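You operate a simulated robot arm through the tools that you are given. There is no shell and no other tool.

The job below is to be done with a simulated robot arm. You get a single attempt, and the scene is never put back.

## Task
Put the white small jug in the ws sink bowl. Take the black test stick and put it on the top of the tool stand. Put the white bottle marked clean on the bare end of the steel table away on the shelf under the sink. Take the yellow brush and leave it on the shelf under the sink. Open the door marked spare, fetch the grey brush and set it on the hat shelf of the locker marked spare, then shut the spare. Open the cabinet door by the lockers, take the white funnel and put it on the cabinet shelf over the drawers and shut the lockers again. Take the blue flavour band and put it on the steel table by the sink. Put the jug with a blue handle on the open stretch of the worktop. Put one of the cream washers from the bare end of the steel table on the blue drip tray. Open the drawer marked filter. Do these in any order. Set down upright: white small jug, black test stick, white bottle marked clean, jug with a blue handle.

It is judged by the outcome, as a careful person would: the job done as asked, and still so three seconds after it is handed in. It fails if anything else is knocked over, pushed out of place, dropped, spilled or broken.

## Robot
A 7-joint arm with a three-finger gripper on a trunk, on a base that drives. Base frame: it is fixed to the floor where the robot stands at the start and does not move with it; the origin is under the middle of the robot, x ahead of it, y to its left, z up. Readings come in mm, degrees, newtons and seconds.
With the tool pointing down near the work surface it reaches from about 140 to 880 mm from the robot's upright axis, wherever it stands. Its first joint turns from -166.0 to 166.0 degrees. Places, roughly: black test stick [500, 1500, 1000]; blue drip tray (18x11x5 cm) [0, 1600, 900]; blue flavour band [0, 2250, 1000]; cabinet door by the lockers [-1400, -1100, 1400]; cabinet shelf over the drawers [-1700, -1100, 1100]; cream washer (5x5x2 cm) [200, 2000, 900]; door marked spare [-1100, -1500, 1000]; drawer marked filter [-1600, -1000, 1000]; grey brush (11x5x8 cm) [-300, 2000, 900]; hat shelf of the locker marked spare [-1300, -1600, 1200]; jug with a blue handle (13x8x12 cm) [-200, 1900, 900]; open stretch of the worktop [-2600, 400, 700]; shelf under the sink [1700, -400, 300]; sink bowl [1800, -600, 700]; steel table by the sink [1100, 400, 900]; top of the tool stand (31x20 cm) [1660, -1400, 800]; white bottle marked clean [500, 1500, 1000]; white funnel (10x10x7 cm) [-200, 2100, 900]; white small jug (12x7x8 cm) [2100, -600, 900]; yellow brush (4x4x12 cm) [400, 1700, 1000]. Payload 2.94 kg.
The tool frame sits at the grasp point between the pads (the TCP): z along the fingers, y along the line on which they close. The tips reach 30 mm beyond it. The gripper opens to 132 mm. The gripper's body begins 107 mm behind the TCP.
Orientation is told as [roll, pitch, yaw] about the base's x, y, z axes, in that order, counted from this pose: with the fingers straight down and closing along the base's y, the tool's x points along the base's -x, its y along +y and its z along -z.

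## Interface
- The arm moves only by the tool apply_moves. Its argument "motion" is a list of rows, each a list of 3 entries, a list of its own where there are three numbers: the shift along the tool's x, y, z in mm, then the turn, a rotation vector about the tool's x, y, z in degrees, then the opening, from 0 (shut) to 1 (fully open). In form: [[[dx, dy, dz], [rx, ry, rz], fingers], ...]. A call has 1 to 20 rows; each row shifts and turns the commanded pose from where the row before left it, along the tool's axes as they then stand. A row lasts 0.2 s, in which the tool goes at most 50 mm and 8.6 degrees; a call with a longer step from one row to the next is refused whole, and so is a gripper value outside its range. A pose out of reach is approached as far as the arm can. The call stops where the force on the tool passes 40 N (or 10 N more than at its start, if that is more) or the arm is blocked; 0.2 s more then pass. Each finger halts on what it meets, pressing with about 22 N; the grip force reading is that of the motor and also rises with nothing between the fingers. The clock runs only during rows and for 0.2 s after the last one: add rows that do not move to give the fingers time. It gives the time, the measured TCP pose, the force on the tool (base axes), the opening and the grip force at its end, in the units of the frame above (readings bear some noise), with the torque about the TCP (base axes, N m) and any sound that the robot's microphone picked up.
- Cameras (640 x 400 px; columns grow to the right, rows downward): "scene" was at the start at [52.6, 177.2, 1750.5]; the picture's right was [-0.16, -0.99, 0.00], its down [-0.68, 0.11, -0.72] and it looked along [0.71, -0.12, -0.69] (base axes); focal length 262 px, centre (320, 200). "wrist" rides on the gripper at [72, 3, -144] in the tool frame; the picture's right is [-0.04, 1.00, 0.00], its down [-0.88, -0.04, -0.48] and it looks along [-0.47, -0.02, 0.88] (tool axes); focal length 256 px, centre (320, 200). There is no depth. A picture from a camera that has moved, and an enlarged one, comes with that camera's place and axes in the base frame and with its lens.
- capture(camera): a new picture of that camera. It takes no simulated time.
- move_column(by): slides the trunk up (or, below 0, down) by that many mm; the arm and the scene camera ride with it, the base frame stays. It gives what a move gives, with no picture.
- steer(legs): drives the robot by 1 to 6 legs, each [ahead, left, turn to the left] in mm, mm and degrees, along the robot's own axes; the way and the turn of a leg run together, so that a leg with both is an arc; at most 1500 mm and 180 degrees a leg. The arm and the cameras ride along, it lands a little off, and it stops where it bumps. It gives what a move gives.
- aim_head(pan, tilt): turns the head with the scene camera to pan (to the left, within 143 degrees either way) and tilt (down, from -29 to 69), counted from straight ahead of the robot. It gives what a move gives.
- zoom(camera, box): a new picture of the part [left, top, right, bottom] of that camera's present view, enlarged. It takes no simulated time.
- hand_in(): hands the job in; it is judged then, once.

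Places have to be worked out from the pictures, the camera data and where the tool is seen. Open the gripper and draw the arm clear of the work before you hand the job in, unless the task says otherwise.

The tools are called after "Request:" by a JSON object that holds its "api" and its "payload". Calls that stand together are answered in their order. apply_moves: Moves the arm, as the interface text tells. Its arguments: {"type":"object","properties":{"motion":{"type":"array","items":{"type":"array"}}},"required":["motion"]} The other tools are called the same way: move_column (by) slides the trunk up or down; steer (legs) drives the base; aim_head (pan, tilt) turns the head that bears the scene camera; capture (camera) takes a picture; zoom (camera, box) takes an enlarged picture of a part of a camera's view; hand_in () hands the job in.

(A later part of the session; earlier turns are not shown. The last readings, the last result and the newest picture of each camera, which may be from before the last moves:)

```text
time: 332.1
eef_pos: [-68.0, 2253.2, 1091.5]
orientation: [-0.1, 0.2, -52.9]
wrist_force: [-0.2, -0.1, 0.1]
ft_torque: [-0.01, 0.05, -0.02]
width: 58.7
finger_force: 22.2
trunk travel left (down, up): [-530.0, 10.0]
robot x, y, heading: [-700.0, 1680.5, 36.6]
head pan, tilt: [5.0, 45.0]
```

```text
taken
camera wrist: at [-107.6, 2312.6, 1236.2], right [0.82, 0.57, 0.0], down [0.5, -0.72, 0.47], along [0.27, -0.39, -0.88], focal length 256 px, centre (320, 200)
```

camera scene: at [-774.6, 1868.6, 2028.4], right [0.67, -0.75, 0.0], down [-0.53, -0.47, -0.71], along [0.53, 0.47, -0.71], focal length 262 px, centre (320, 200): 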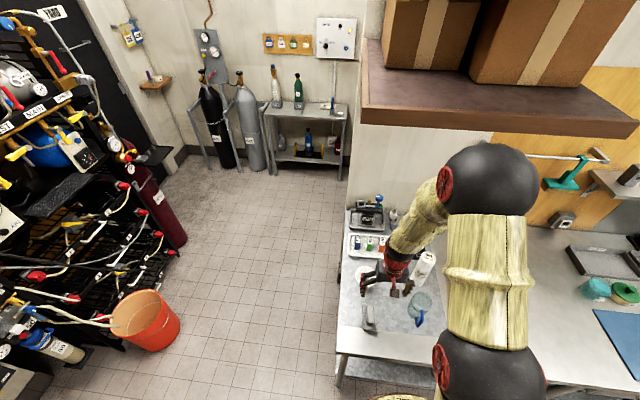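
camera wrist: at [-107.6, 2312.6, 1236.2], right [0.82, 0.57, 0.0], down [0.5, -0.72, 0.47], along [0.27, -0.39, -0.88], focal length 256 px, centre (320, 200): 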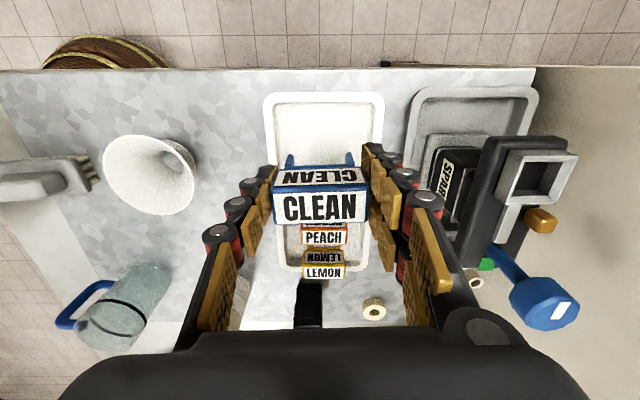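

Band lifted cleanly. Raise, retract toward the robot, and back away.

Request:
{"api": "apply_moves", "payload": {"motion": [[[0, 0, -40], [0, 0, 0], 0.33], [[0, 0, -40], [0, 0, 0], 0.33], [[0, -40, 0], [0, 0, 0], 0.33], [[0, -40, 0], [0, 0, 0], 0.33], [[0, -40, 0], [0, 0, 0], 0.33], [[0, -40, 0], [0, 0, 0], 0.33], [[0, -40, 0], [0, 0, 0], 0.33], [[0, -40, 0], [0, 0, 0], 0.33], [[0, -40, 0], [0, 0, 0], 0.33], [[-40, -30, 0], [0, 0, 0], 0.33], [[-30, -20, 0], [0, 0, 0], 0.33], [[0, 0, 0], [0, 0, 0], 0.33]]}}

Request:
{"api": "steer", "payload": {"legs": [[-500, 0, 0], [0, -1450, 0], [0, -900, 0]]}}

Request:
{"api": "aim_head", "payload": {"pan": 0, "tilt": 40}}

Request:
{"api": "capture", "payload": {"camera": "scene"}}

```text
time: 334.6
eef_pos: [-285.7, 1997.6, 1170.7]
orientation: [-0.1, 0.1, -52.9]
wrist_force: [0.3, 0.0, 0.6]
ft_torque: [-0.03, 0.0, 0.02]
width: 58.4
finger_force: 22.2
trunk travel left (down, up): [-530.0, 10.0]
robot x, y, heading: [-699.1, 1677.6, 36.7]
head pan, tilt: [5.0, 45.0]
```

```text
time: 348.9
eef_pos: [748.3, -225.3, 1170.7]
orientation: [-0.1, 0.1, -53.6]
wrist_force: [0.8, 0.1, -0.1]
ft_torque: [0.04, 0.02, -0.02]
width: 58.1
finger_force: 22.1
trunk travel left (down, up): [-530.0, 10.0]
robot x, y, heading: [335.1, -537.6, 36.0]
head pan, tilt: [5.0, 45.0]
```

```text
time: 349.6
eef_pos: [748.4, -224.5, 1171.2]
orientation: [-0.2, 0.1, -53.6]
wrist_force: [0.1, 0.0, -0.7]
ft_torque: [0.0, -0.04, 0.0]
width: 58.2
finger_force: 22.7
trunk travel left (down, up): [-530.0, 10.0]
robot x, y, heading: [331.3, -541.4, 35.9]
head pan, tilt: [0.0, 40.0]
```

```text
taken
camera scene: at [266.2, -350.3, 2035.6], right [0.59, -0.81, 0.0], down [-0.52, -0.38, -0.77], along [0.62, 0.45, -0.64], focal length 262 px, centre (320, 200)
```

scene: 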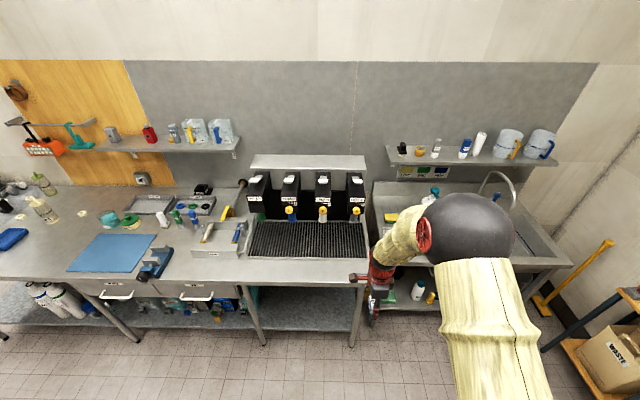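

Zoom to see the table seams and free strip by the dispenser.

Request:
{"api": "zoom", "payload": {"camera": "scene", "box": [190, 190, 400, 320]}}

Request:
{"api": "capture", "payload": {"camera": "wrist"}}

```text
3.05 times, centred on (295, 255) of scene
camera zoom: at [266.2, -350.3, 2035.6], right [0.59, -0.81, 0.0], down [-0.52, -0.38, -0.77], along [0.62, 0.45, -0.64], focal length 797 px, centre (396, 32)
```

zoom: 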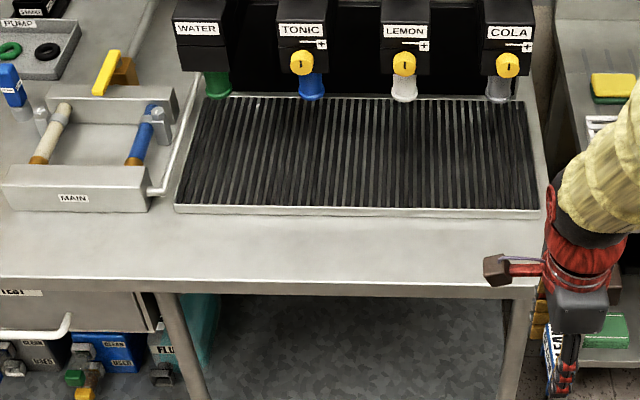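

```text
taken
camera wrist: at [708.8, -163.4, 1315.1], right [0.83, 0.56, 0.0], down [0.49, -0.73, 0.47], along [0.26, -0.39, -0.88], focal length 256 px, centre (320, 200)
```

wrist: 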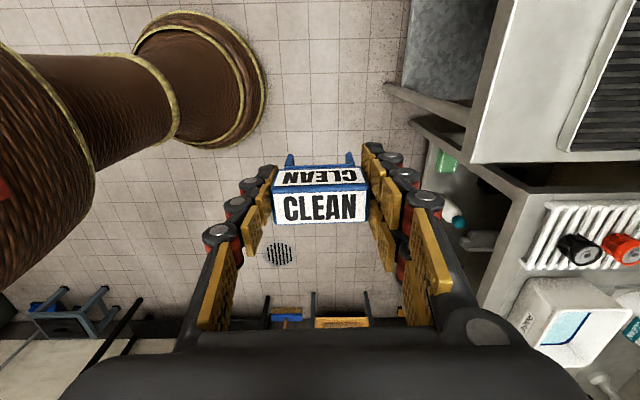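

The strip in front of the drip grid (~118 mm deep) is free; target ≈(944,70). Yaw the tool back 90° so the band lies along the strip, and drive forward.

Request:
{"api": "apply_moves", "payload": {"motion": [[[0, 0, 0], [0, 0, -8.2], 0.33], [[0, 0, 0], [0, 0, -8.2], 0.33], [[0, 0, 0], [0, 0, -8.2], 0.33], [[0, 0, 0], [0, 0, -8.2], 0.33], [[0, 0, 0], [0, 0, -8.2], 0.33], [[0, 0, 0], [0, 0, -8.2], 0.33], [[0, 0, 0], [0, 0, -8.2], 0.33], [[0, 0, 0], [0, 0, -8.2], 0.33], [[0, 0, 0], [0, 0, -8.2], 0.33], [[0, 0, 0], [0, 0, -8.2], 0.33], [[0, 0, 0], [0, 0, -8], 0.33], [[0, 0, 0], [0, 0, 0], 0.33]]}}

Request:
{"api": "steer", "payload": {"legs": [[340, 100, 1]]}}

Request:
{"api": "capture", "payload": {"camera": "wrist"}}

Request:
{"api": "capture", "payload": {"camera": "scene"}}

```text
time: 352.2
eef_pos: [749.0, -223.3, 1171.5]
orientation: [0.0, 0.1, 36.5]
wrist_force: [-0.3, -0.8, -0.6]
ft_torque: [0.01, 0.03, 0.02]
width: 58.5
finger_force: 22.3
trunk travel left (down, up): [-530.0, 10.0]
robot x, y, heading: [329.9, -534.1, 35.9]
head pan, tilt: [0.0, 40.0]
```

```text
time: 354.4
eef_pos: [950.5, 63.5, 1170.4]
orientation: [0.1, 0.1, 37.6]
wrist_force: [0.1, -0.1, -1.1]
ft_torque: [-0.01, 0.02, 0.01]
width: 58.1
finger_force: 22.1
trunk travel left (down, up): [-530.0, 10.0]
robot x, y, heading: [542.5, -256.5, 37.2]
head pan, tilt: [0.0, 40.0]
```

```text
taken
camera wrist: at [892.9, 23.1, 1314.8], right [-0.57, 0.82, 0.0], down [0.72, 0.51, 0.47], along [0.39, 0.27, -0.88], focal length 256 px, centre (320, 200)
```

wrist: 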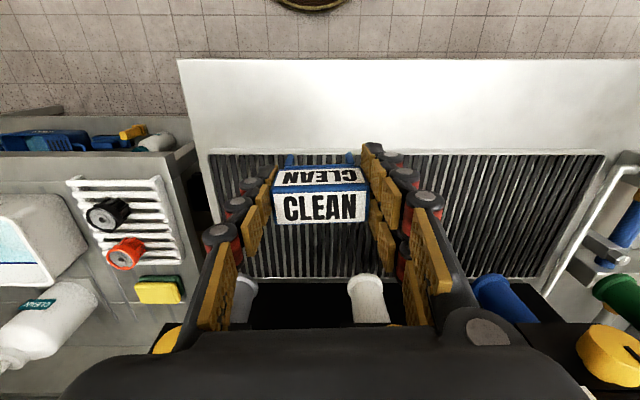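

```text
taken
camera scene: at [472.3, -71.6, 2035.5], right [0.61, -0.8, 0.0], down [-0.51, -0.39, -0.77], along [0.61, 0.46, -0.64], focal length 262 px, centre (320, 200)
```

scene: 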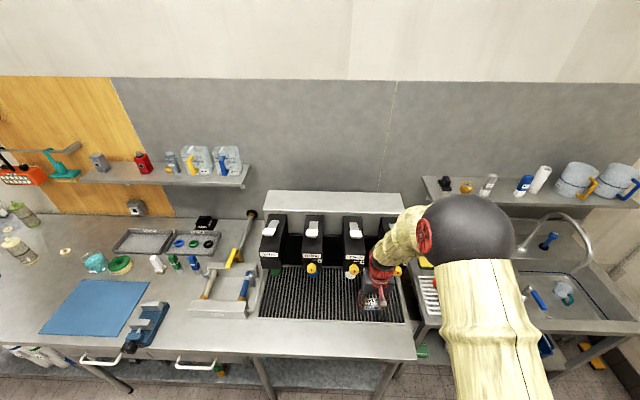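

Landing spot falls mid-strip; shift back 10 mm and descend to ~970, then step to contact.

Request:
{"api": "apply_moves", "payload": {"motion": [[[10, 0, 40], [0, 0, 0], 0.33], [[0, 0, 40], [0, 0, 0], 0.33], [[0, 0, 40], [0, 0, 0], 0.33], [[0, 0, 40], [0, 0, 0], 0.33], [[0, 0, 38], [0, 0, 0], 0.33], [[0, 0, 0], [0, 0, 0], 0.33]]}}

Request:
{"api": "capture", "payload": {"camera": "wrist"}}

Request:
{"api": "zoom", "payload": {"camera": "scene", "box": [300, 250, 440, 350]}}

```text
time: 355.8
eef_pos: [942.5, 55.0, 973.3]
orientation: [0.0, 0.0, 37.6]
wrist_force: [-0.1, -0.3, -0.4]
ft_torque: [-0.02, -0.03, -0.01]
width: 58.4
finger_force: 21.8
trunk travel left (down, up): [-530.0, 10.0]
robot x, y, heading: [538.6, -259.4, 37.5]
head pan, tilt: [0.0, 40.0]
```

```text
taken
camera wrist: at [882.9, 13.7, 1118.0], right [-0.57, 0.82, 0.0], down [0.72, 0.51, 0.47], along [0.39, 0.27, -0.88], focal length 256 px, centre (320, 200)
```

wrist: 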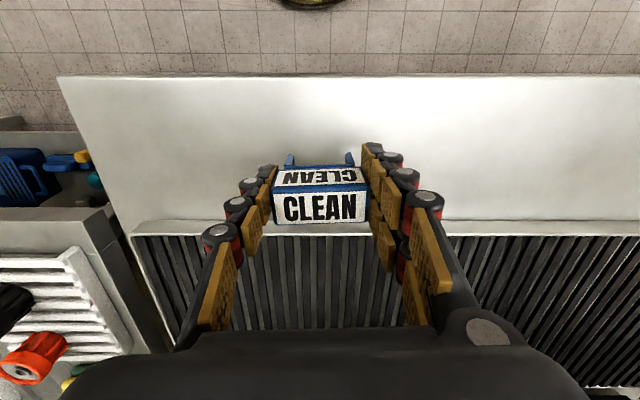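

```text
4.00 times, centred on (370, 300) of scene
camera zoom: at [470.6, -73.5, 2035.7], right [0.61, -0.8, 0.0], down [-0.51, -0.39, -0.77], along [0.61, 0.46, -0.64], focal length 1047 px, centre (120, -200)
```

zoom: 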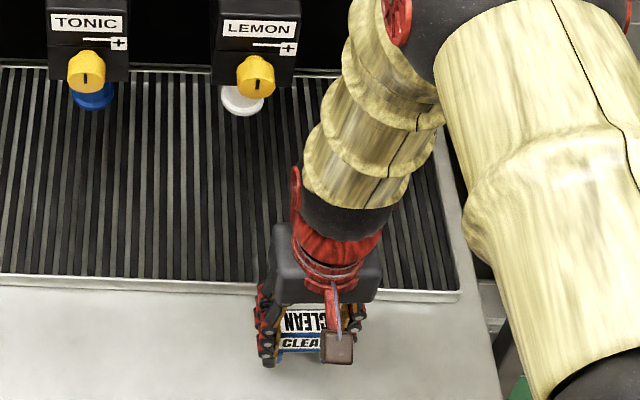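

Lower gently.

Request:
{"api": "apply_moves", "payload": {"motion": [[[0, 0, 6], [0, 0, 0], 0.33], [[0, 0, 6], [0, 0, 0], 0.33], [[0, 0, 0], [0, 0, 0], 0.33]]}}

Request:
{"api": "apply_moves", "payload": {"motion": [[[0, 0, 3], [0, 0, 0], 0.33], [[0, 0, 3], [0, 0, 0], 0.33], [[0, 0, 0], [0, 0, 0], 0.33]]}}

Request:
{"api": "apply_moves", "payload": {"motion": [[[0, 0, 3], [0, 0, 0], 0.33], [[0, 0, 0], [0, 0, 0], 0.33]]}}

```text
time: 356.6
eef_pos: [940.8, 55.8, 961.9]
orientation: [0.0, 0.1, 37.7]
wrist_force: [0.2, 0.3, -2.0]
ft_torque: [-0.03, 0.0, 0.0]
width: 58.6
finger_force: 22.4
trunk travel left (down, up): [-530.0, 10.0]
robot x, y, heading: [540.5, -256.7, 37.4]
head pan, tilt: [0.0, 40.0]
```

```text
time: 357.4
eef_pos: [941.8, 58.4, 955.9]
orientation: [0.1, -0.1, 37.6]
wrist_force: [-1.7, -1.3, 11.9]
ft_torque: [0.02, 0.12, 0.02]
width: 58.5
finger_force: 21.9
trunk travel left (down, up): [-530.0, 10.0]
robot x, y, heading: [542.6, -258.5, 37.2]
head pan, tilt: [0.0, 40.0]
```

```text
time: 358.0
eef_pos: [942.1, 58.2, 952.0]
orientation: [0.1, -0.1, 37.6]
wrist_force: [-2.2, 3.1, 19.0]
ft_torque: [0.2, 0.04, 0.02]
width: 58.5
finger_force: 21.9
trunk travel left (down, up): [-530.0, 10.0]
robot x, y, heading: [536.6, -258.1, 37.3]
head pan, tilt: [0.0, 40.0]
```

Contact. Ease up a little and open.

Request:
{"api": "apply_moves", "payload": {"motion": [[[0, 0, -2], [0, 0, 0], 0.33], [[0, 0, 0], [0, 0, 0], 0.45], [[0, 0, 0], [0, 0, 0], 0.52], [[0, 0, 0], [0, 0, 0], 0.6], [[0, 0, 0], [0, 0, 0], 0.65], [[0, 0, 0], [0, 0, 0], 0.65]]}}

Request:
{"api": "capture", "payload": {"camera": "wrist"}}

```text
time: 359.4
eef_pos: [943.1, 56.2, 953.0]
orientation: [0.1, 0.1, 37.6]
wrist_force: [0.2, 0.0, -0.1]
ft_torque: [0.01, 0.04, -0.01]
width: 85.8
finger_force: 0.0
trunk travel left (down, up): [-530.0, 10.0]
robot x, y, heading: [538.1, -259.5, 37.0]
head pan, tilt: [0.0, 40.0]
```

```text
taken
camera wrist: at [884.2, 16.2, 1097.8], right [-0.57, 0.82, 0.0], down [0.72, 0.51, 0.47], along [0.39, 0.27, -0.88], focal length 256 px, centre (320, 200)
```

wrist: 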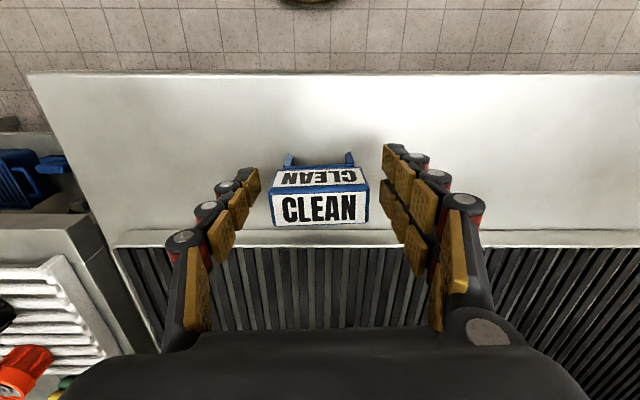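

Band is set down. Rise, back away, and head to the bare end for the washer.

Request:
{"api": "apply_moves", "payload": {"motion": [[[0, 0, -40], [0, 0, 0], 0.65], [[0, 0, -45], [0, 0, 0], 0.65], [[0, 0, -45], [0, 0, 0], 0.7], [[0, 0, -45], [0, 0, 0], 0.8], [[0, 0, -40], [0, 0, 0], 1], [[0, 0, 0], [0, 0, 0], 1]]}}

Request:
{"api": "capture", "payload": {"camera": "wrist"}}

Request:
{"api": "steer", "payload": {"legs": [[-330, 0, 0], [0, 1450, 0], [0, 380, 0], [430, 0, 0]]}}

Request:
{"api": "aim_head", "payload": {"pan": 10, "tilt": 45}}

Request:
{"api": "capture", "payload": {"camera": "scene"}}

Request:
{"api": "capture", "payload": {"camera": "wrist"}}

```text
time: 360.8
eef_pos: [943.5, 59.6, 1168.2]
orientation: [0.1, 0.1, 37.6]
wrist_force: [-0.4, 0.9, -0.7]
ft_torque: [-0.04, 0.04, 0.01]
width: 132.1
finger_force: 0.1
trunk travel left (down, up): [-530.0, 10.0]
robot x, y, heading: [541.0, -260.0, 37.3]
head pan, tilt: [0.0, 40.0]
```

```text
taken
camera wrist: at [885.1, 17.9, 1311.8], right [-0.57, 0.82, 0.0], down [0.72, 0.51, 0.47], along [0.39, 0.27, -0.88], focal length 256 px, centre (320, 200)
```

wrist: 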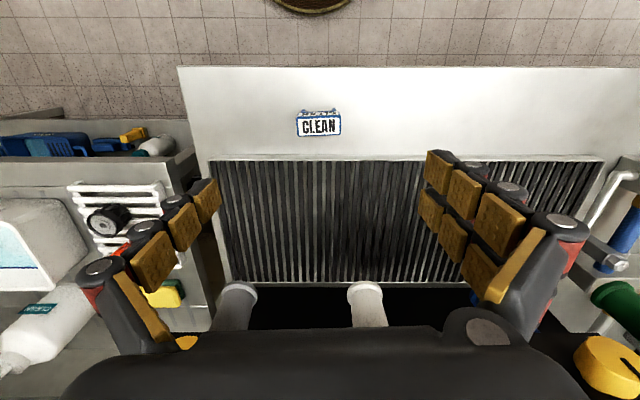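

```text
time: 373.9
eef_pos: [-38.0, 1554.4, 1167.0]
orientation: [0.1, 0.1, 36.0]
wrist_force: [0.2, 0.8, -0.7]
ft_torque: [-0.01, 0.07, 0.02]
width: 132.0
finger_force: 0.2
trunk travel left (down, up): [-530.0, 10.0]
robot x, y, heading: [-448.1, 1250.7, 36.0]
head pan, tilt: [0.0, 40.0]
```

```text
time: 374.6
eef_pos: [-38.4, 1555.2, 1166.2]
orientation: [0.0, 0.1, 35.9]
wrist_force: [-0.7, -0.4, -0.6]
ft_torque: [-0.03, 0.02, 0.01]
width: 131.8
finger_force: 0.0
trunk travel left (down, up): [-530.0, 10.0]
robot x, y, heading: [-448.3, 1249.9, 35.6]
head pan, tilt: [10.0, 45.0]
```

```text
taken
camera scene: at [-525.4, 1444.4, 2028.4], right [0.72, -0.7, 0.0], down [-0.49, -0.51, -0.71], along [0.49, 0.51, -0.71], focal length 262 px, centre (320, 200)
```

scene: 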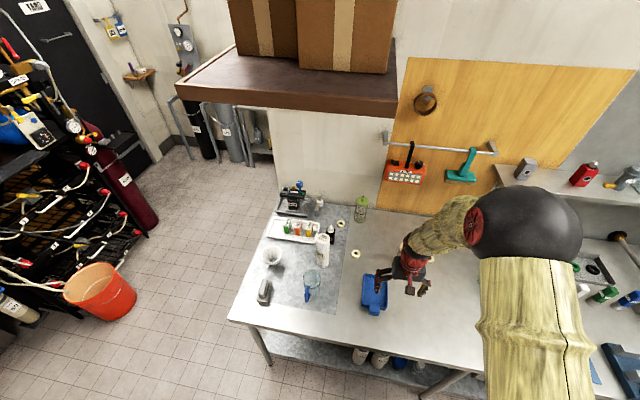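

```text
taken
camera wrist: at [-97.4, 1515.5, 1311.8], right [-0.55, 0.83, 0.0], down [0.73, 0.49, 0.47], along [0.39, 0.26, -0.88], focal length 256 px, centre (320, 200)
```

wrist: 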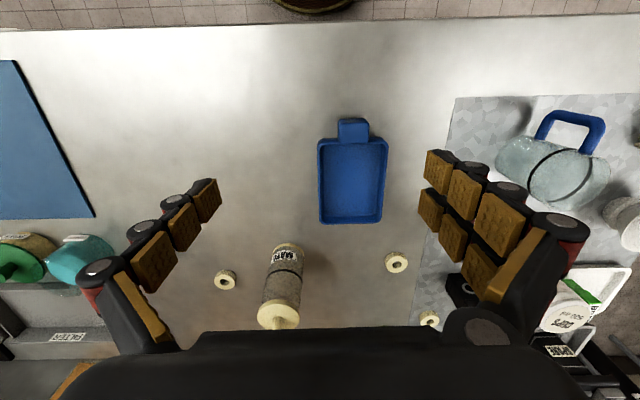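

Drip tray ≈(19,1658). The washer by the mayo (≈(350,1570)) has the most room. Shift right 200 mm and look.

Request:
{"api": "steer", "payload": {"legs": [[45, -200, 1.2]]}}

Request:
{"api": "capture", "payload": {"camera": "wrist"}}

```text
time: 376.2
eef_pos: [114.3, 1422.5, 1166.5]
orientation: [0.2, 0.1, 37.0]
wrist_force: [0.8, 0.2, -0.4]
ft_torque: [0.03, 0.03, -0.04]
width: 132.0
finger_force: 0.2
trunk travel left (down, up): [-530.0, 10.0]
robot x, y, heading: [-288.0, 1110.9, 36.7]
head pan, tilt: [10.0, 45.0]
```

```text
taken
camera wrist: at [56.5, 1382.0, 1311.7], right [-0.57, 0.82, 0.0], down [0.73, 0.5, 0.47], along [0.39, 0.27, -0.88], focal length 256 px, centre (320, 200)
```

wrist: 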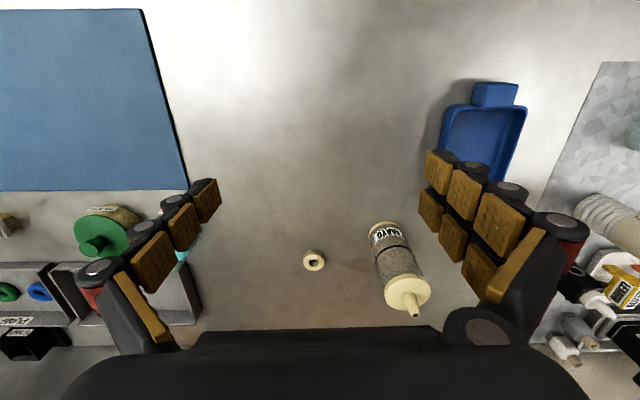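

Washer is 275 mm ahead, 32 mm right of the TCP. Move above and descend partially.

Request:
{"api": "apply_moves", "payload": {"motion": [[[-40, -4.6, 0], [0, 0, 0], 0.8], [[-40, -4.6, 0], [0, 0, 0], 0.7], [[-40, -4.6, 0], [0, 0, 0], 0.6], [[-40, -4.6, 0], [0, 0, 0], 0.55], [[-40, -4.6, 0], [0, 0, 0], 0.55], [[-40, -4.6, 0], [0, 0, 0], 0.55], [[-35, -4.4, 0], [0, 0, 0], 0.55], [[0, 0, 40], [0, 0, 0], 0.55], [[0, 0, 40], [0, 0, 0], 0.55], [[0, 0, 40], [0, 0, 0], 0.55], [[0, 0, 30], [0, 0, 0], 0.55], [[0, 0, 0], [0, 0, 0], 0.55]]}}

Request:
{"api": "capture", "payload": {"camera": "wrist"}}

```text
time: 378.9
eef_pos: [352.7, 1564.3, 1015.9]
orientation: [0.2, 0.0, 36.9]
wrist_force: [0.4, -1.6, -0.5]
ft_torque: [0.03, 0.01, 0.01]
width: 72.8
finger_force: 0.1
trunk travel left (down, up): [-530.0, 10.0]
robot x, y, heading: [-291.1, 1109.8, 36.9]
head pan, tilt: [10.0, 45.0]
```

```text
taken
camera wrist: at [294.0, 1523.3, 1160.3], right [-0.57, 0.82, 0.0], down [0.73, 0.5, 0.48], along [0.39, 0.27, -0.88], focal length 256 px, centre (320, 200)
```

wrist: 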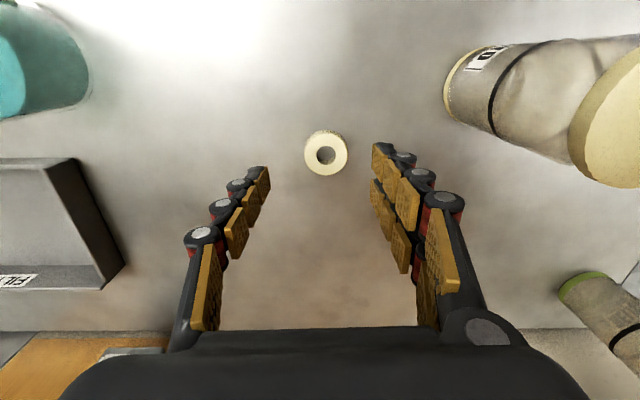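

Centred (≈4 mm ahead). Descend to TCP z≈942 (tips just above the table).

Request:
{"api": "apply_moves", "payload": {"motion": [[[-4, 0, 30], [0, 0, 0], 0.55], [[0, 0, 30], [0, 0, 0], 0.5], [[0, 0, 13], [0, 0, 0], 0.5], [[0, 0, 0], [0, 0, 0], 0.5]]}}

Request:
{"api": "capture", "payload": {"camera": "wrist"}}

```text
time: 379.9
eef_pos: [356.3, 1565.1, 945.1]
orientation: [0.1, 0.1, 37.0]
wrist_force: [-0.3, -0.1, 0.0]
ft_torque: [0.01, -0.02, -0.02]
width: 65.7
finger_force: 0.0
trunk travel left (down, up): [-530.0, 10.0]
robot x, y, heading: [-293.8, 1113.6, 36.7]
head pan, tilt: [10.0, 45.0]
```

```text
taken
camera wrist: at [297.3, 1526.2, 1089.5], right [-0.57, 0.82, 0.0], down [0.73, 0.5, 0.47], along [0.39, 0.27, -0.88], focal length 256 px, centre (320, 200)
```

wrist: 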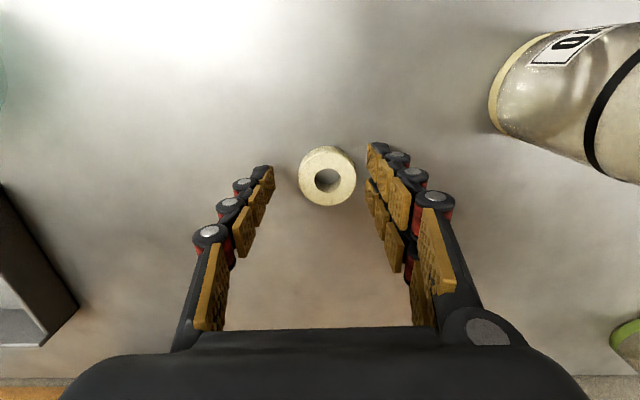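

Lower 4 mm more and close.

Request:
{"api": "apply_moves", "payload": {"motion": [[[0, 0, 4], [0, 0, 0], 0.5], [[0, 0, 0], [0, 0, 0], 0.4], [[0, 0, 0], [0, 0, 0], 0.32], [[0, 0, 0], [0, 0, 0], 0.25], [[0, 0, 0], [0, 0, 0], 0.2], [[0, 0, 0], [0, 0, 0], 0.2]]}}

Request:
{"api": "apply_moves", "payload": {"motion": [[[0, 0, -10], [0, 0, 0], 0.2], [[0, 0, -30], [0, 0, 0], 0.2], [[0, 0, 0], [0, 0, 0], 0.2]]}}

Request:
{"api": "capture", "payload": {"camera": "wrist"}}

```text
time: 381.2
eef_pos: [356.6, 1566.9, 941.1]
orientation: [0.0, 0.1, 37.0]
wrist_force: [-0.5, 0.2, 0.7]
ft_torque: [-0.03, -0.03, 0.02]
width: 42.3
finger_force: 22.2
trunk travel left (down, up): [-530.0, 10.0]
robot x, y, heading: [-291.8, 1109.0, 36.8]
head pan, tilt: [10.0, 45.0]
```

```text
time: 382.1
eef_pos: [357.4, 1565.4, 980.7]
orientation: [0.1, 0.1, 37.0]
wrist_force: [0.2, -0.2, -0.2]
ft_torque: [-0.02, 0.01, -0.03]
width: 42.2
finger_force: 21.8
trunk travel left (down, up): [-530.0, 10.0]
robot x, y, heading: [-291.8, 1110.3, 36.7]
head pan, tilt: [10.0, 45.0]
```

```text
taken
camera wrist: at [298.3, 1525.8, 1124.9], right [-0.57, 0.82, 0.0], down [0.73, 0.5, 0.47], along [0.39, 0.27, -0.88], focal length 256 px, centre (320, 200)
```

wrist: 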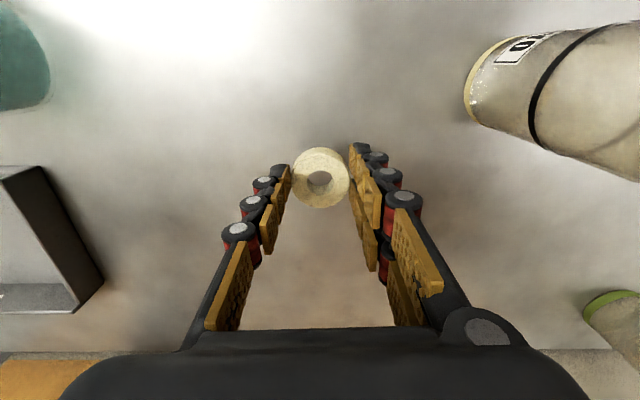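

Washer held. Raise, go around in front of the mayo bottle, and over the drip tray.

Request:
{"api": "apply_moves", "payload": {"motion": [[[0, 0, -40], [0, 0, 0], 0.2], [[0, 0, -40], [0, 0, 0], 0.2], [[0, 0, -40], [0, 0, 0], 0.2], [[43, 0, 0], [0, 0, 0], 0.2], [[43, 0, 0], [0, 0, 0], 0.2], [[43, 0, 0], [0, 0, 0], 0.2], [[43, 0, 0], [0, 0, 0], 0.2], [[42, 0, 0], [0, 0, 0], 0.2], [[0, 40, 0], [0, 0, 0], 0.2], [[0, 40, 0], [0, 0, 0], 0.2], [[0, 40, 0], [0, 0, 0], 0.2], [[0, 40, 0], [0, 0, 0], 0.2], [[0, 40, 0], [0, 0, 0], 0.2], [[0, 40, 0], [0, 0, 0], 0.2], [[0, 38, 0], [0, 0, 0], 0.2], [[0, 0, 0], [0, 0, 0], 0.2]]}}

Request:
{"api": "capture", "payload": {"camera": "wrist"}}

```text
time: 385.4
eef_pos: [18.3, 1659.2, 1099.5]
orientation: [0.0, 0.1, 37.0]
wrist_force: [-0.7, 1.2, 0.5]
ft_torque: [0.06, 0.03, 0.03]
width: 41.7
finger_force: 22.0
trunk travel left (down, up): [-530.0, 10.0]
robot x, y, heading: [-293.6, 1109.0, 36.7]
head pan, tilt: [10.0, 45.0]
```

```text
taken
camera wrist: at [-40.6, 1618.7, 1244.1], right [-0.57, 0.82, 0.0], down [0.73, 0.5, 0.47], along [0.39, 0.27, -0.88], focal length 256 px, centre (320, 200)
```

wrist: 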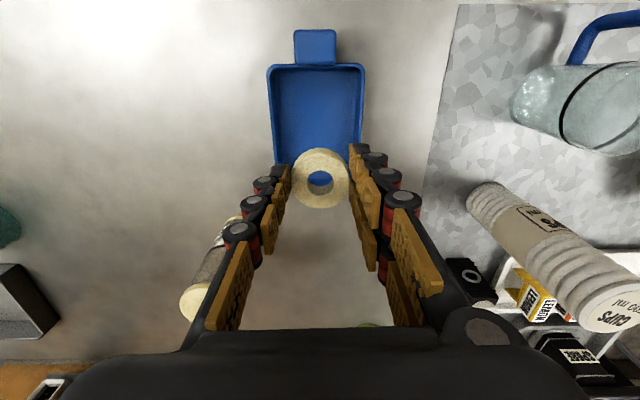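

Landing point is inside the tray. Descend.

Request:
{"api": "apply_moves", "payload": {"motion": [[[6, 0, 40], [0, 0, 0], 0.2], [[0, 0, 40], [0, 0, 0], 0.2], [[0, 0, 40], [0, 0, 0], 0.2], [[0, 0, 22], [0, 0, 0], 0.2], [[0, 0, 0], [0, 0, 0], 0.2]]}}

Request:
{"api": "capture", "payload": {"camera": "wrist"}}

```text
time: 386.6
eef_pos: [13.4, 1655.9, 956.2]
orientation: [0.1, 0.1, 37.1]
wrist_force: [0.1, 0.3, -0.5]
ft_torque: [-0.03, -0.03, 0.01]
width: 40.6
finger_force: 22.0
trunk travel left (down, up): [-530.0, 10.0]
robot x, y, heading: [-294.0, 1109.3, 36.6]
head pan, tilt: [10.0, 45.0]
```

```text
taken
camera wrist: at [-45.5, 1615.2, 1101.7], right [-0.57, 0.82, 0.0], down [0.73, 0.5, 0.47], along [0.39, 0.27, -0.88], focal length 256 px, centre (320, 200)
```

wrist: 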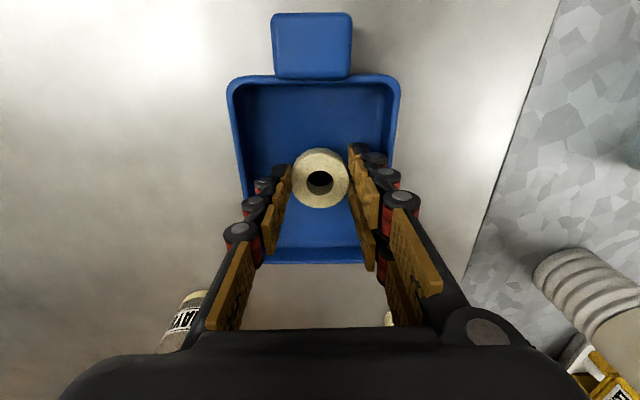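

Inside the tray; last few mm.

Request:
{"api": "apply_moves", "payload": {"motion": [[[0, 0, 3], [0, 0, 0], 0.2], [[0, 0, 3], [0, 0, 0], 0.2], [[0, 0, 0], [0, 0, 0], 0.2]]}}

Request:
{"api": "apply_moves", "payload": {"motion": [[[0, 0, 2], [0, 0, 0], 0.2], [[0, 0, 0], [0, 0, 0], 0.2]]}}

```text
time: 387.4
eef_pos: [12.9, 1656.1, 951.4]
orientation: [0.1, 0.1, 37.0]
wrist_force: [0.2, 0.7, 0.2]
ft_torque: [-0.03, -0.01, 0.0]
width: 40.1
finger_force: 22.0
trunk travel left (down, up): [-530.0, 10.0]
robot x, y, heading: [-289.5, 1110.8, 36.7]
head pan, tilt: [10.0, 45.0]
```

```text
time: 388.1
eef_pos: [13.2, 1656.1, 950.3]
orientation: [0.1, 0.1, 37.0]
wrist_force: [-0.5, 0.5, -0.5]
ft_torque: [0.03, 0.0, -0.01]
width: 40.2
finger_force: 22.4
trunk travel left (down, up): [-530.0, 10.0]
robot x, y, heading: [-288.1, 1111.5, 36.7]
head pan, tilt: [10.0, 45.0]
```

Continue down a little.

Request:
{"api": "apply_moves", "payload": {"motion": [[[0, 0, 2], [0, 0, 0], 0.2], [[0, 0, 2], [0, 0, 0], 0.2], [[0, 0, 0], [0, 0, 0], 0.2]]}}

```text
time: 388.9
eef_pos: [12.5, 1656.3, 947.5]
orientation: [0.3, -0.1, 37.0]
wrist_force: [-1.1, -2.6, 20.1]
ft_torque: [-0.11, -0.01, -0.14]
width: 40.4
finger_force: 21.5
trunk travel left (down, up): [-530.0, 10.0]
robot x, y, heading: [-291.7, 1109.5, 36.8]
head pan, tilt: [10.0, 45.0]
```

Contact at z≈948. Release with a small opening and rise.

Request:
{"api": "apply_moves", "payload": {"motion": [[[0, 0, -2], [0, 0, 0], 0.25], [[0, 0, 0], [0, 0, 0], 0.38], [[0, 0, 0], [0, 0, 0], 0.44], [[0, 0, 0], [0, 0, 0], 0.44], [[0, 0, -30], [0, 0, 0], 0.44], [[0, 0, -40], [0, 0, 0], 0.44], [[0, 0, -40], [0, 0, 0], 0.5], [[0, 0, -40], [0, 0, 0], 0.6], [[0, 0, -40], [0, 0, 0], 0.8], [[0, 0, 0], [0, 0, 0], 1]]}}

Request:
{"api": "capture", "payload": {"camera": "wrist"}}

```text
time: 391.1
eef_pos: [13.1, 1658.0, 1139.7]
orientation: [0.0, 0.1, 37.1]
wrist_force: [-0.7, 0.8, -0.4]
ft_torque: [-0.01, 0.02, 0.02]
width: 114.8
finger_force: 0.0
trunk travel left (down, up): [-530.0, 10.0]
robot x, y, heading: [-286.7, 1109.7, 36.6]
head pan, tilt: [10.0, 45.0]
```

```text
taken
camera wrist: at [-45.7, 1617.5, 1284.4], right [-0.57, 0.82, 0.0], down [0.73, 0.5, 0.47], along [0.39, 0.27, -0.88], focal length 256 px, centre (320, 200)
```

wrist: 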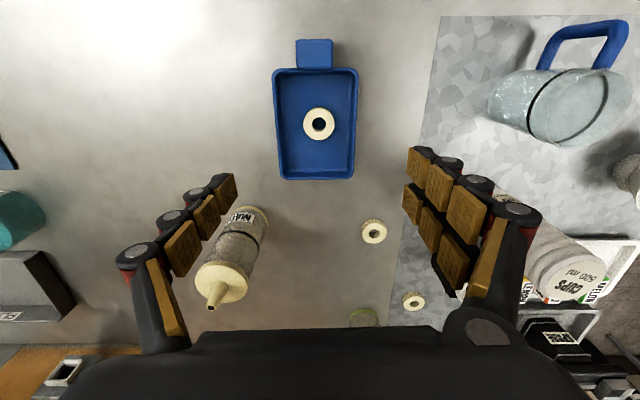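

Washer is in the tray. Now back off and survey the worktop, cabinet and lockers on the other side before taking the next items.

Request:
{"api": "steer", "payload": {"legs": [[-500, 0, 0], [0, 0, 160]]}}

Request:
{"api": "aim_head", "payload": {"pan": 0, "tilt": 30}}

Request:
{"api": "capture", "payload": {"camera": "scene"}}

Request:
{"api": "aim_head", "payload": {"pan": 50, "tilt": 25}}

Request:
{"api": "capture", "payload": {"camera": "scene"}}

```text
time: 400.6
eef_pos: [-1162.4, 397.8, 1140.5]
orientation: [0.1, 0.1, -162.6]
wrist_force: [0.2, 0.1, 0.4]
ft_torque: [-0.04, -0.03, -0.01]
width: 131.9
finger_force: 0.1
trunk travel left (down, up): [-530.0, 10.0]
robot x, y, heading: [-691.1, 810.5, -162.9]
head pan, tilt: [10.0, 45.0]
```

```text
time: 401.4
eef_pos: [-1160.9, 398.9, 1139.9]
orientation: [0.1, 0.1, -162.6]
wrist_force: [-0.2, -0.2, 0.4]
ft_torque: [-0.01, 0.01, 0.0]
width: 132.0
finger_force: 0.1
trunk travel left (down, up): [-530.0, 10.0]
robot x, y, heading: [-690.3, 810.0, -162.8]
head pan, tilt: [0.0, 30.0]
```

```text
taken
camera scene: at [-694.0, 612.7, 2050.9], right [-0.3, 0.96, 0.0], down [0.48, 0.15, -0.87], along [-0.83, -0.26, -0.5], focal length 262 px, centre (320, 200)
```

scene: 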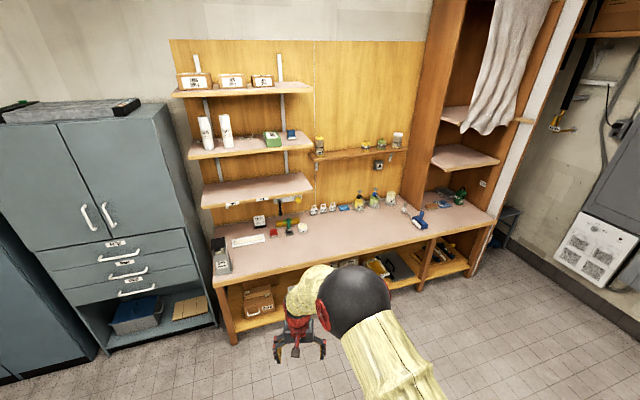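

```text
time: 402.5
eef_pos: [-1162.3, 398.2, 1139.7]
orientation: [0.1, 0.1, -162.7]
wrist_force: [0.7, 0.5, 0.4]
ft_torque: [-0.02, -0.06, 0.0]
width: 131.8
finger_force: 0.1
trunk travel left (down, up): [-530.0, 10.0]
robot x, y, heading: [-694.2, 812.1, -163.0]
head pan, tilt: [50.0, 25.0]
```

```text
taken
camera scene: at [-643.5, 554.6, 2058.9], right [-0.92, 0.39, 0.0], down [0.16, 0.39, -0.91], along [-0.35, -0.83, -0.42], focal length 262 px, centre (320, 200)
```

scene: 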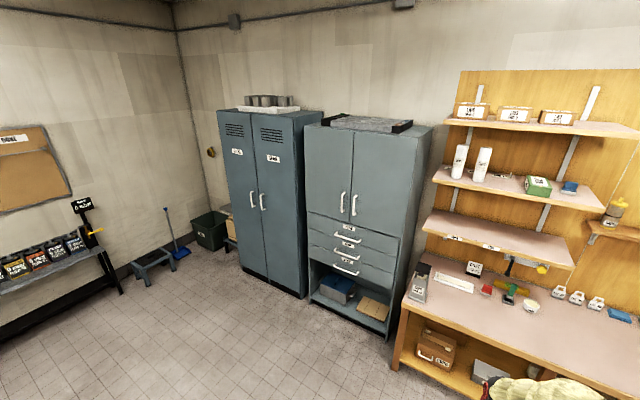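

Zooming into worktop, cabinet and lockers.

Request:
{"api": "zoom", "payload": {"camera": "scene", "box": [210, 80, 430, 320]}}

Request:
{"api": "aim_head", "payload": {"pan": 0, "tilt": 30}}

Request:
{"api": "zoom", "payload": {"camera": "scene", "box": [200, 150, 500, 340]}}

```text
1.67 times, centred on (320, 200) of scene
camera zoom: at [-643.5, 554.6, 2058.9], right [-0.92, 0.39, 0.0], down [0.16, 0.39, -0.91], along [-0.35, -0.83, -0.42], focal length 436 px, centre (320, 200)
```

zoom: 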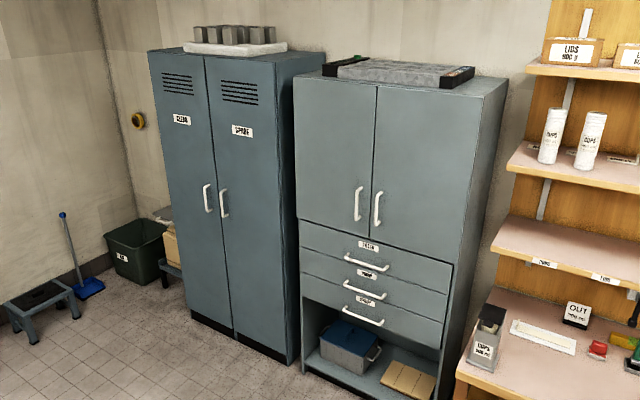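

```text
time: 403.7
eef_pos: [-1160.9, 398.4, 1140.5]
orientation: [0.1, 0.1, -162.6]
wrist_force: [-0.5, 0.0, -0.5]
ft_torque: [-0.02, 0.0, -0.01]
width: 132.1
finger_force: 0.1
trunk travel left (down, up): [-530.0, 10.0]
robot x, y, heading: [-689.5, 814.2, -163.0]
head pan, tilt: [0.0, 30.0]
```

```text
2.11 times, centred on (350, 245) of scene
camera zoom: at [-694.0, 612.7, 2051.0], right [-0.3, 0.96, 0.0], down [0.48, 0.15, -0.87], along [-0.83, -0.26, -0.5], focal length 551 px, centre (257, 105)
```

zoom: 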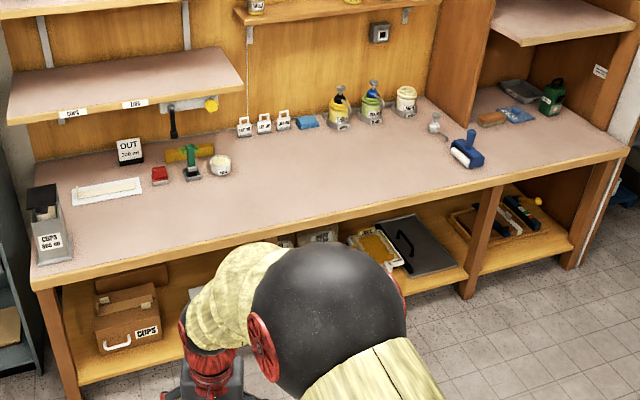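

The worktop's middle front is open with clear space above. I go back for the blue-handled jug: recentre the arm first, then drive.

Request:
{"api": "apply_moves", "payload": {"motion": [[[0, -40, 0], [0, 0, 0], 1], [[0, -40, 0], [0, 0, 0], 1], [[0, -40, 0], [0, 0, 0], 1], [[20, -40, 0], [0, 0, 0], 1], [[20, -40, 0], [0, 0, 0], 1], [[30, -40, 0], [0, 0, 0], 1], [[30, 0, 0], [0, 0, 0], 1], [[0, 0, 0], [0, 0, 0], 1]]}}

Request:
{"api": "steer", "payload": {"legs": [[0, 0, -160.2], [300, 496, 0], [195, 0, 0]]}}

Request:
{"api": "aim_head", "payload": {"pan": 5, "tilt": 45}}

Request:
{"api": "capture", "payload": {"camera": "wrist"}}

Request:
{"api": "capture", "payload": {"camera": "scene"}}

```text
time: 405.5
eef_pos: [-1138.5, 658.7, 1139.1]
orientation: [0.1, 0.0, -162.6]
wrist_force: [-0.2, -0.4, -0.4]
ft_torque: [-0.02, -0.02, 0.01]
width: 132.0
finger_force: 0.0
trunk travel left (down, up): [-530.0, 10.0]
robot x, y, heading: [-695.2, 812.6, -162.7]
head pan, tilt: [0.0, 30.0]
```

```text
time: 416.5
eef_pos: [-232.3, 1805.5, 1139.1]
orientation: [0.1, 0.1, 37.8]
wrist_force: [0.6, 1.5, -0.4]
ft_torque: [-0.04, 0.04, 0.01]
width: 132.0
finger_force: 0.0
trunk travel left (down, up): [-530.0, 10.0]
robot x, y, heading: [-594.4, 1509.2, 37.6]
head pan, tilt: [0.0, 30.0]
```

```text
time: 417.3
eef_pos: [-233.1, 1804.2, 1139.3]
orientation: [0.1, 0.1, 37.8]
wrist_force: [0.5, 0.2, 0.5]
ft_torque: [-0.02, 0.03, 0.04]
width: 131.9
finger_force: 0.0
trunk travel left (down, up): [-530.0, 10.0]
robot x, y, heading: [-598.3, 1504.1, 37.5]
head pan, tilt: [5.0, 45.0]
```

```text
taken
camera wrist: at [-291.2, 1763.2, 1283.2], right [-0.58, 0.82, 0.0], down [0.72, 0.51, 0.47], along [0.39, 0.27, -0.88], focal length 256 px, centre (320, 200)
```

wrist: 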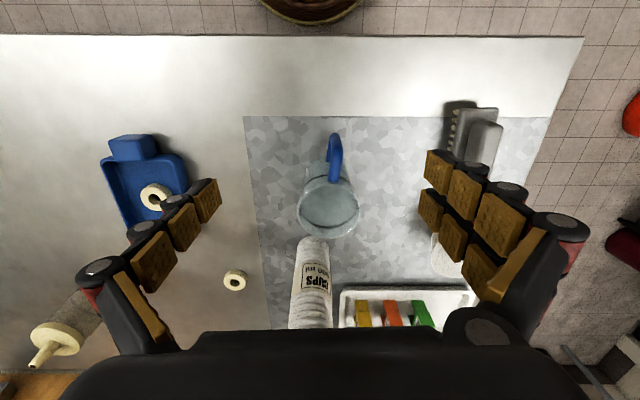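

```text
taken
camera scene: at [-674.6, 1693.7, 2028.4], right [0.67, -0.74, 0.0], down [-0.52, -0.48, -0.71], along [0.52, 0.48, -0.71], focal length 262 px, centre (320, 200)
```

scene: 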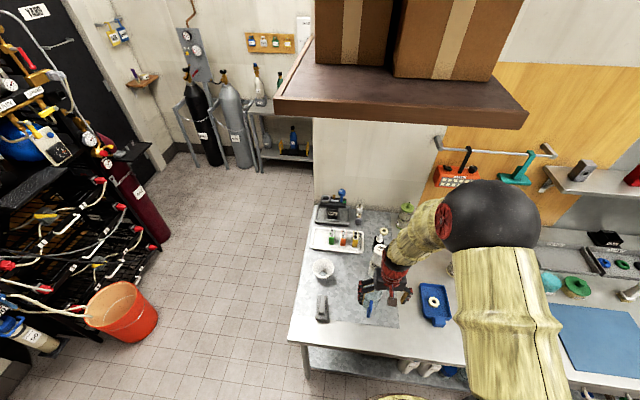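

Jug body centre is ≈83 mm ahead of TCP, handle toward me, CUPS roll ~100 mm behind it. Move over and descend to grip at ~70 mm above base.

Request:
{"api": "apply_moves", "payload": {"motion": [[[-41, 0, 0], [0, 0, 0], 1], [[-41, 0, 0], [0, 0, 0], 1], [[0, 0, 30], [0, 0, 0], 1], [[0, 0, 0], [0, 0, 0], 1]]}}

Request:
{"api": "capture", "payload": {"camera": "wrist"}}

```text
time: 418.3
eef_pos: [-170.0, 1854.5, 1108.5]
orientation: [0.1, 0.0, 37.7]
wrist_force: [-0.1, 0.1, -0.1]
ft_torque: [0.03, 0.01, 0.01]
width: 132.2
finger_force: 0.0
trunk travel left (down, up): [-530.0, 10.0]
robot x, y, heading: [-597.6, 1505.3, 37.5]
head pan, tilt: [5.0, 45.0]
```

```text
taken
camera wrist: at [-228.0, 1813.0, 1253.0], right [-0.58, 0.82, 0.0], down [0.72, 0.51, 0.47], along [0.39, 0.27, -0.88], focal length 256 px, centre (320, 200)
```

wrist: 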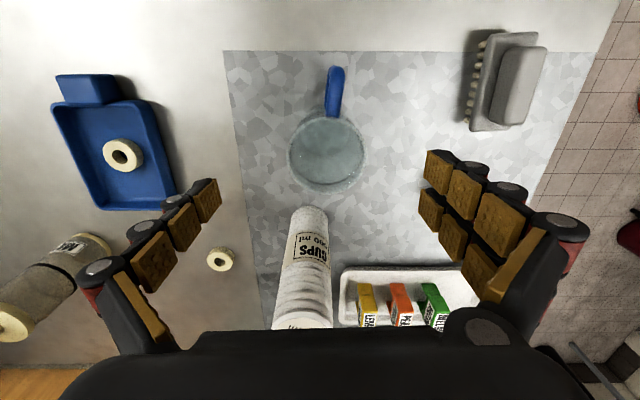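

Perfectly above the jug. Descend and close.

Request:
{"api": "apply_moves", "payload": {"motion": [[[0, 0, 40], [0, 0, 0], 1], [[0, 0, 40], [0, 0, 0], 1], [[0, 0, 40], [0, 0, 0], 1], [[0, 0, 11], [0, 0, 0], 0.9], [[0, 0, 0], [0, 0, 0], 0.8], [[0, 0, 0], [0, 0, 0], 0.7], [[0, 0, 0], [0, 0, 0], 0.6], [[0, 0, 0], [0, 0, 0], 0.5], [[0, 0, 0], [0, 0, 0], 0.42], [[0, 0, 0], [0, 0, 0], 0.42], [[0, 0, 0], [0, 0, 0], 0.42]]}}

Request:
{"api": "capture", "payload": {"camera": "wrist"}}

```text
time: 420.7
eef_pos: [-169.5, 1852.5, 979.5]
orientation: [0.1, 0.2, 37.7]
wrist_force: [-0.5, 0.7, 1.4]
ft_torque: [0.01, -0.04, 0.01]
width: 74.7
finger_force: 22.0
trunk travel left (down, up): [-530.0, 10.0]
robot x, y, heading: [-599.8, 1505.9, 37.6]
head pan, tilt: [5.0, 45.0]
```

```text
taken
camera wrist: at [-227.3, 1812.8, 1123.6], right [-0.58, 0.82, 0.0], down [0.72, 0.51, 0.47], along [0.39, 0.27, -0.88], focal length 256 px, centre (320, 200)
```

wrist: 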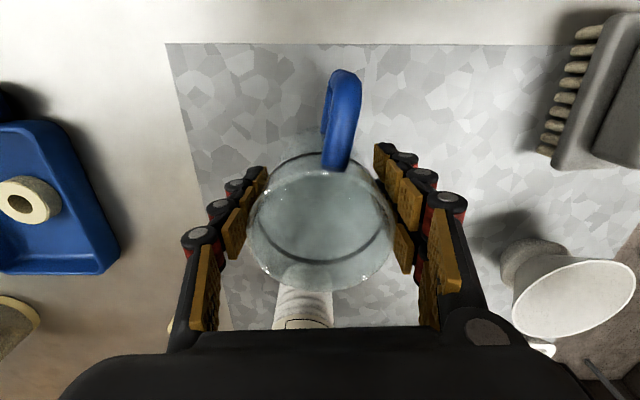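

Jug gripped (75 mm). Lift, retract and drive across to the worktop.

Request:
{"api": "apply_moves", "payload": {"motion": [[[0, 0, -20], [0, 0, 0], 0.4], [[0, 0, -40], [0, 0, 0], 0.4], [[0, 0, -40], [0, 0, 0], 0.4], [[0, 0, -40], [0, 0, 0], 0.4], [[20, 0, -20], [0, 0, 0], 0.4], [[30, 0, 0], [0, 0, 0], 0.4], [[30, 0, 0], [0, 0, 0], 0.4], [[0, 0, 0], [0, 0, 0], 0.4]]}}

Request:
{"api": "steer", "payload": {"legs": [[-900, 0, 0], [0, 0, 179.5], [300, -310, 0]]}}

Request:
{"api": "aim_head", "payload": {"pan": 15, "tilt": 40}}

Request:
{"api": "capture", "payload": {"camera": "scene"}}

Request:
{"api": "capture", "payload": {"camera": "wrist"}}

```text
time: 422.5
eef_pos: [-231.5, 1806.9, 1138.1]
orientation: [0.1, 0.1, 37.6]
wrist_force: [0.3, 0.4, -0.6]
ft_torque: [-0.03, 0.03, -0.04]
width: 74.8
finger_force: 22.1
trunk travel left (down, up): [-530.0, 10.0]
robot x, y, heading: [-599.0, 1506.9, 37.4]
head pan, tilt: [5.0, 45.0]
```

```text
time: 436.8
eef_pos: [-2111.2, 714.8, 1138.3]
orientation: [0.1, 0.1, -142.7]
wrist_force: [0.1, 1.0, -1.0]
ft_torque: [-0.02, -0.05, -0.01]
width: 74.3
finger_force: 22.1
trunk travel left (down, up): [-530.0, 10.0]
robot x, y, heading: [-1742.5, 1011.0, -143.1]
head pan, tilt: [5.0, 45.0]
```

```text
time: 437.6
eef_pos: [-2110.2, 714.2, 1137.5]
orientation: [0.1, 0.1, -142.7]
wrist_force: [-0.6, -0.5, -0.5]
ft_torque: [0.06, 0.01, 0.03]
width: 74.0
finger_force: 22.1
trunk travel left (down, up): [-530.0, 10.0]
robot x, y, heading: [-1742.8, 1010.6, -143.0]
head pan, tilt: [15.0, 40.0]
```

```text
taken
camera scene: at [-1656.8, 812.6, 2035.6], right [-0.79, 0.62, 0.0], down [0.4, 0.51, -0.77], along [-0.47, -0.6, -0.64], focal length 262 px, centre (320, 200)
```

scene: 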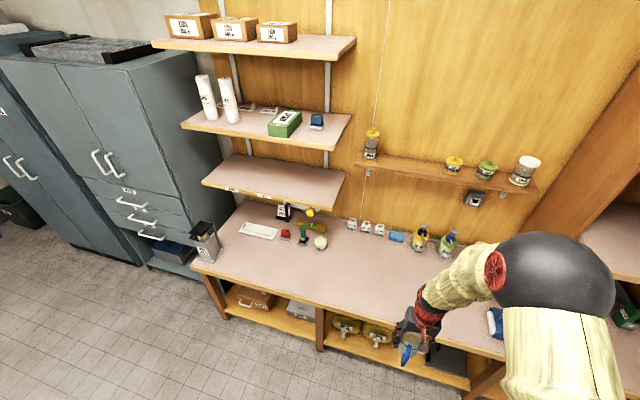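

```text
taken
camera wrist: at [-2050.3, 757.1, 1282.2], right [0.57, -0.82, 0.0], down [-0.72, -0.5, 0.47], along [-0.39, -0.27, -0.88], focal length 256 px, centre (320, 200)
```

wrist: 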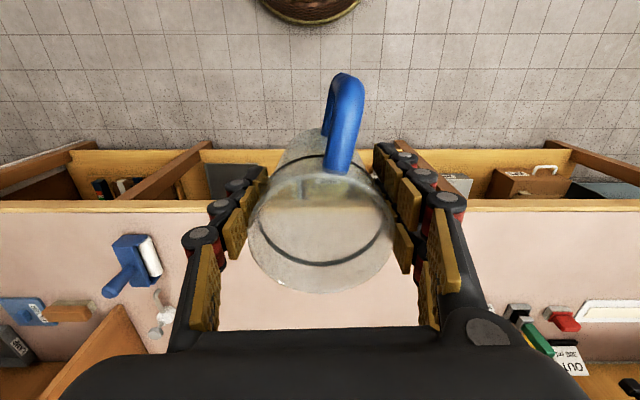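

Robot is aligned with the open stretch. Drive forward 330 mm.

Request:
{"api": "steer", "payload": {"legs": [[330, 0, 0]]}}

Request:
{"api": "aim_head", "payload": {"pan": 15, "tilt": 50}}

Request:
{"api": "capture", "payload": {"camera": "scene"}}

Request:
{"api": "capture", "payload": {"camera": "wrist"}}

```text
time: 439.8
eef_pos: [-2375.0, 514.4, 1137.3]
orientation: [0.2, 0.1, -142.6]
wrist_force: [-0.9, -0.2, -1.4]
ft_torque: [-0.01, -0.03, -0.02]
width: 74.5
finger_force: 22.2
trunk travel left (down, up): [-530.0, 10.0]
robot x, y, heading: [-2006.2, 811.5, -142.9]
head pan, tilt: [15.0, 40.0]
```

```text
time: 440.5
eef_pos: [-2374.6, 514.6, 1138.0]
orientation: [0.1, 0.1, -142.7]
wrist_force: [-0.3, -0.3, -1.4]
ft_torque: [0.0, -0.01, 0.04]
width: 74.1
finger_force: 22.3
trunk travel left (down, up): [-530.0, 10.0]
robot x, y, heading: [-2009.8, 812.8, -143.0]
head pan, tilt: [15.0, 50.0]
```

```text
taken
camera scene: at [-1916.2, 618.9, 2021.5], right [-0.79, 0.61, 0.0], down [0.47, 0.6, -0.64], along [-0.39, -0.51, -0.77], focal length 262 px, centre (320, 200)
```

scene: 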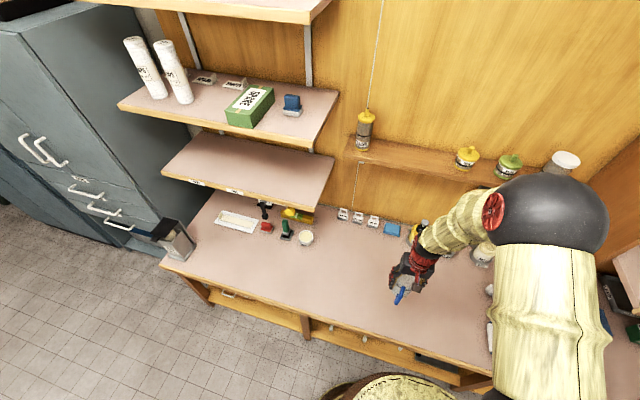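

```text
taken
camera wrist: at [-2314.5, 556.4, 1282.2], right [0.57, -0.82, 0.0], down [-0.72, -0.5, 0.47], along [-0.39, -0.27, -0.88], focal length 256 px, centre (320, 200)
```

wrist: 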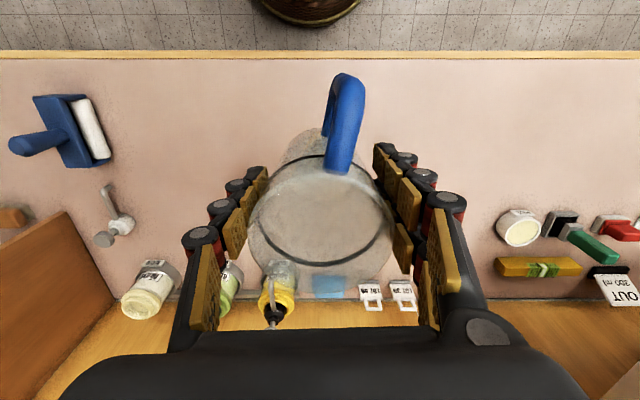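

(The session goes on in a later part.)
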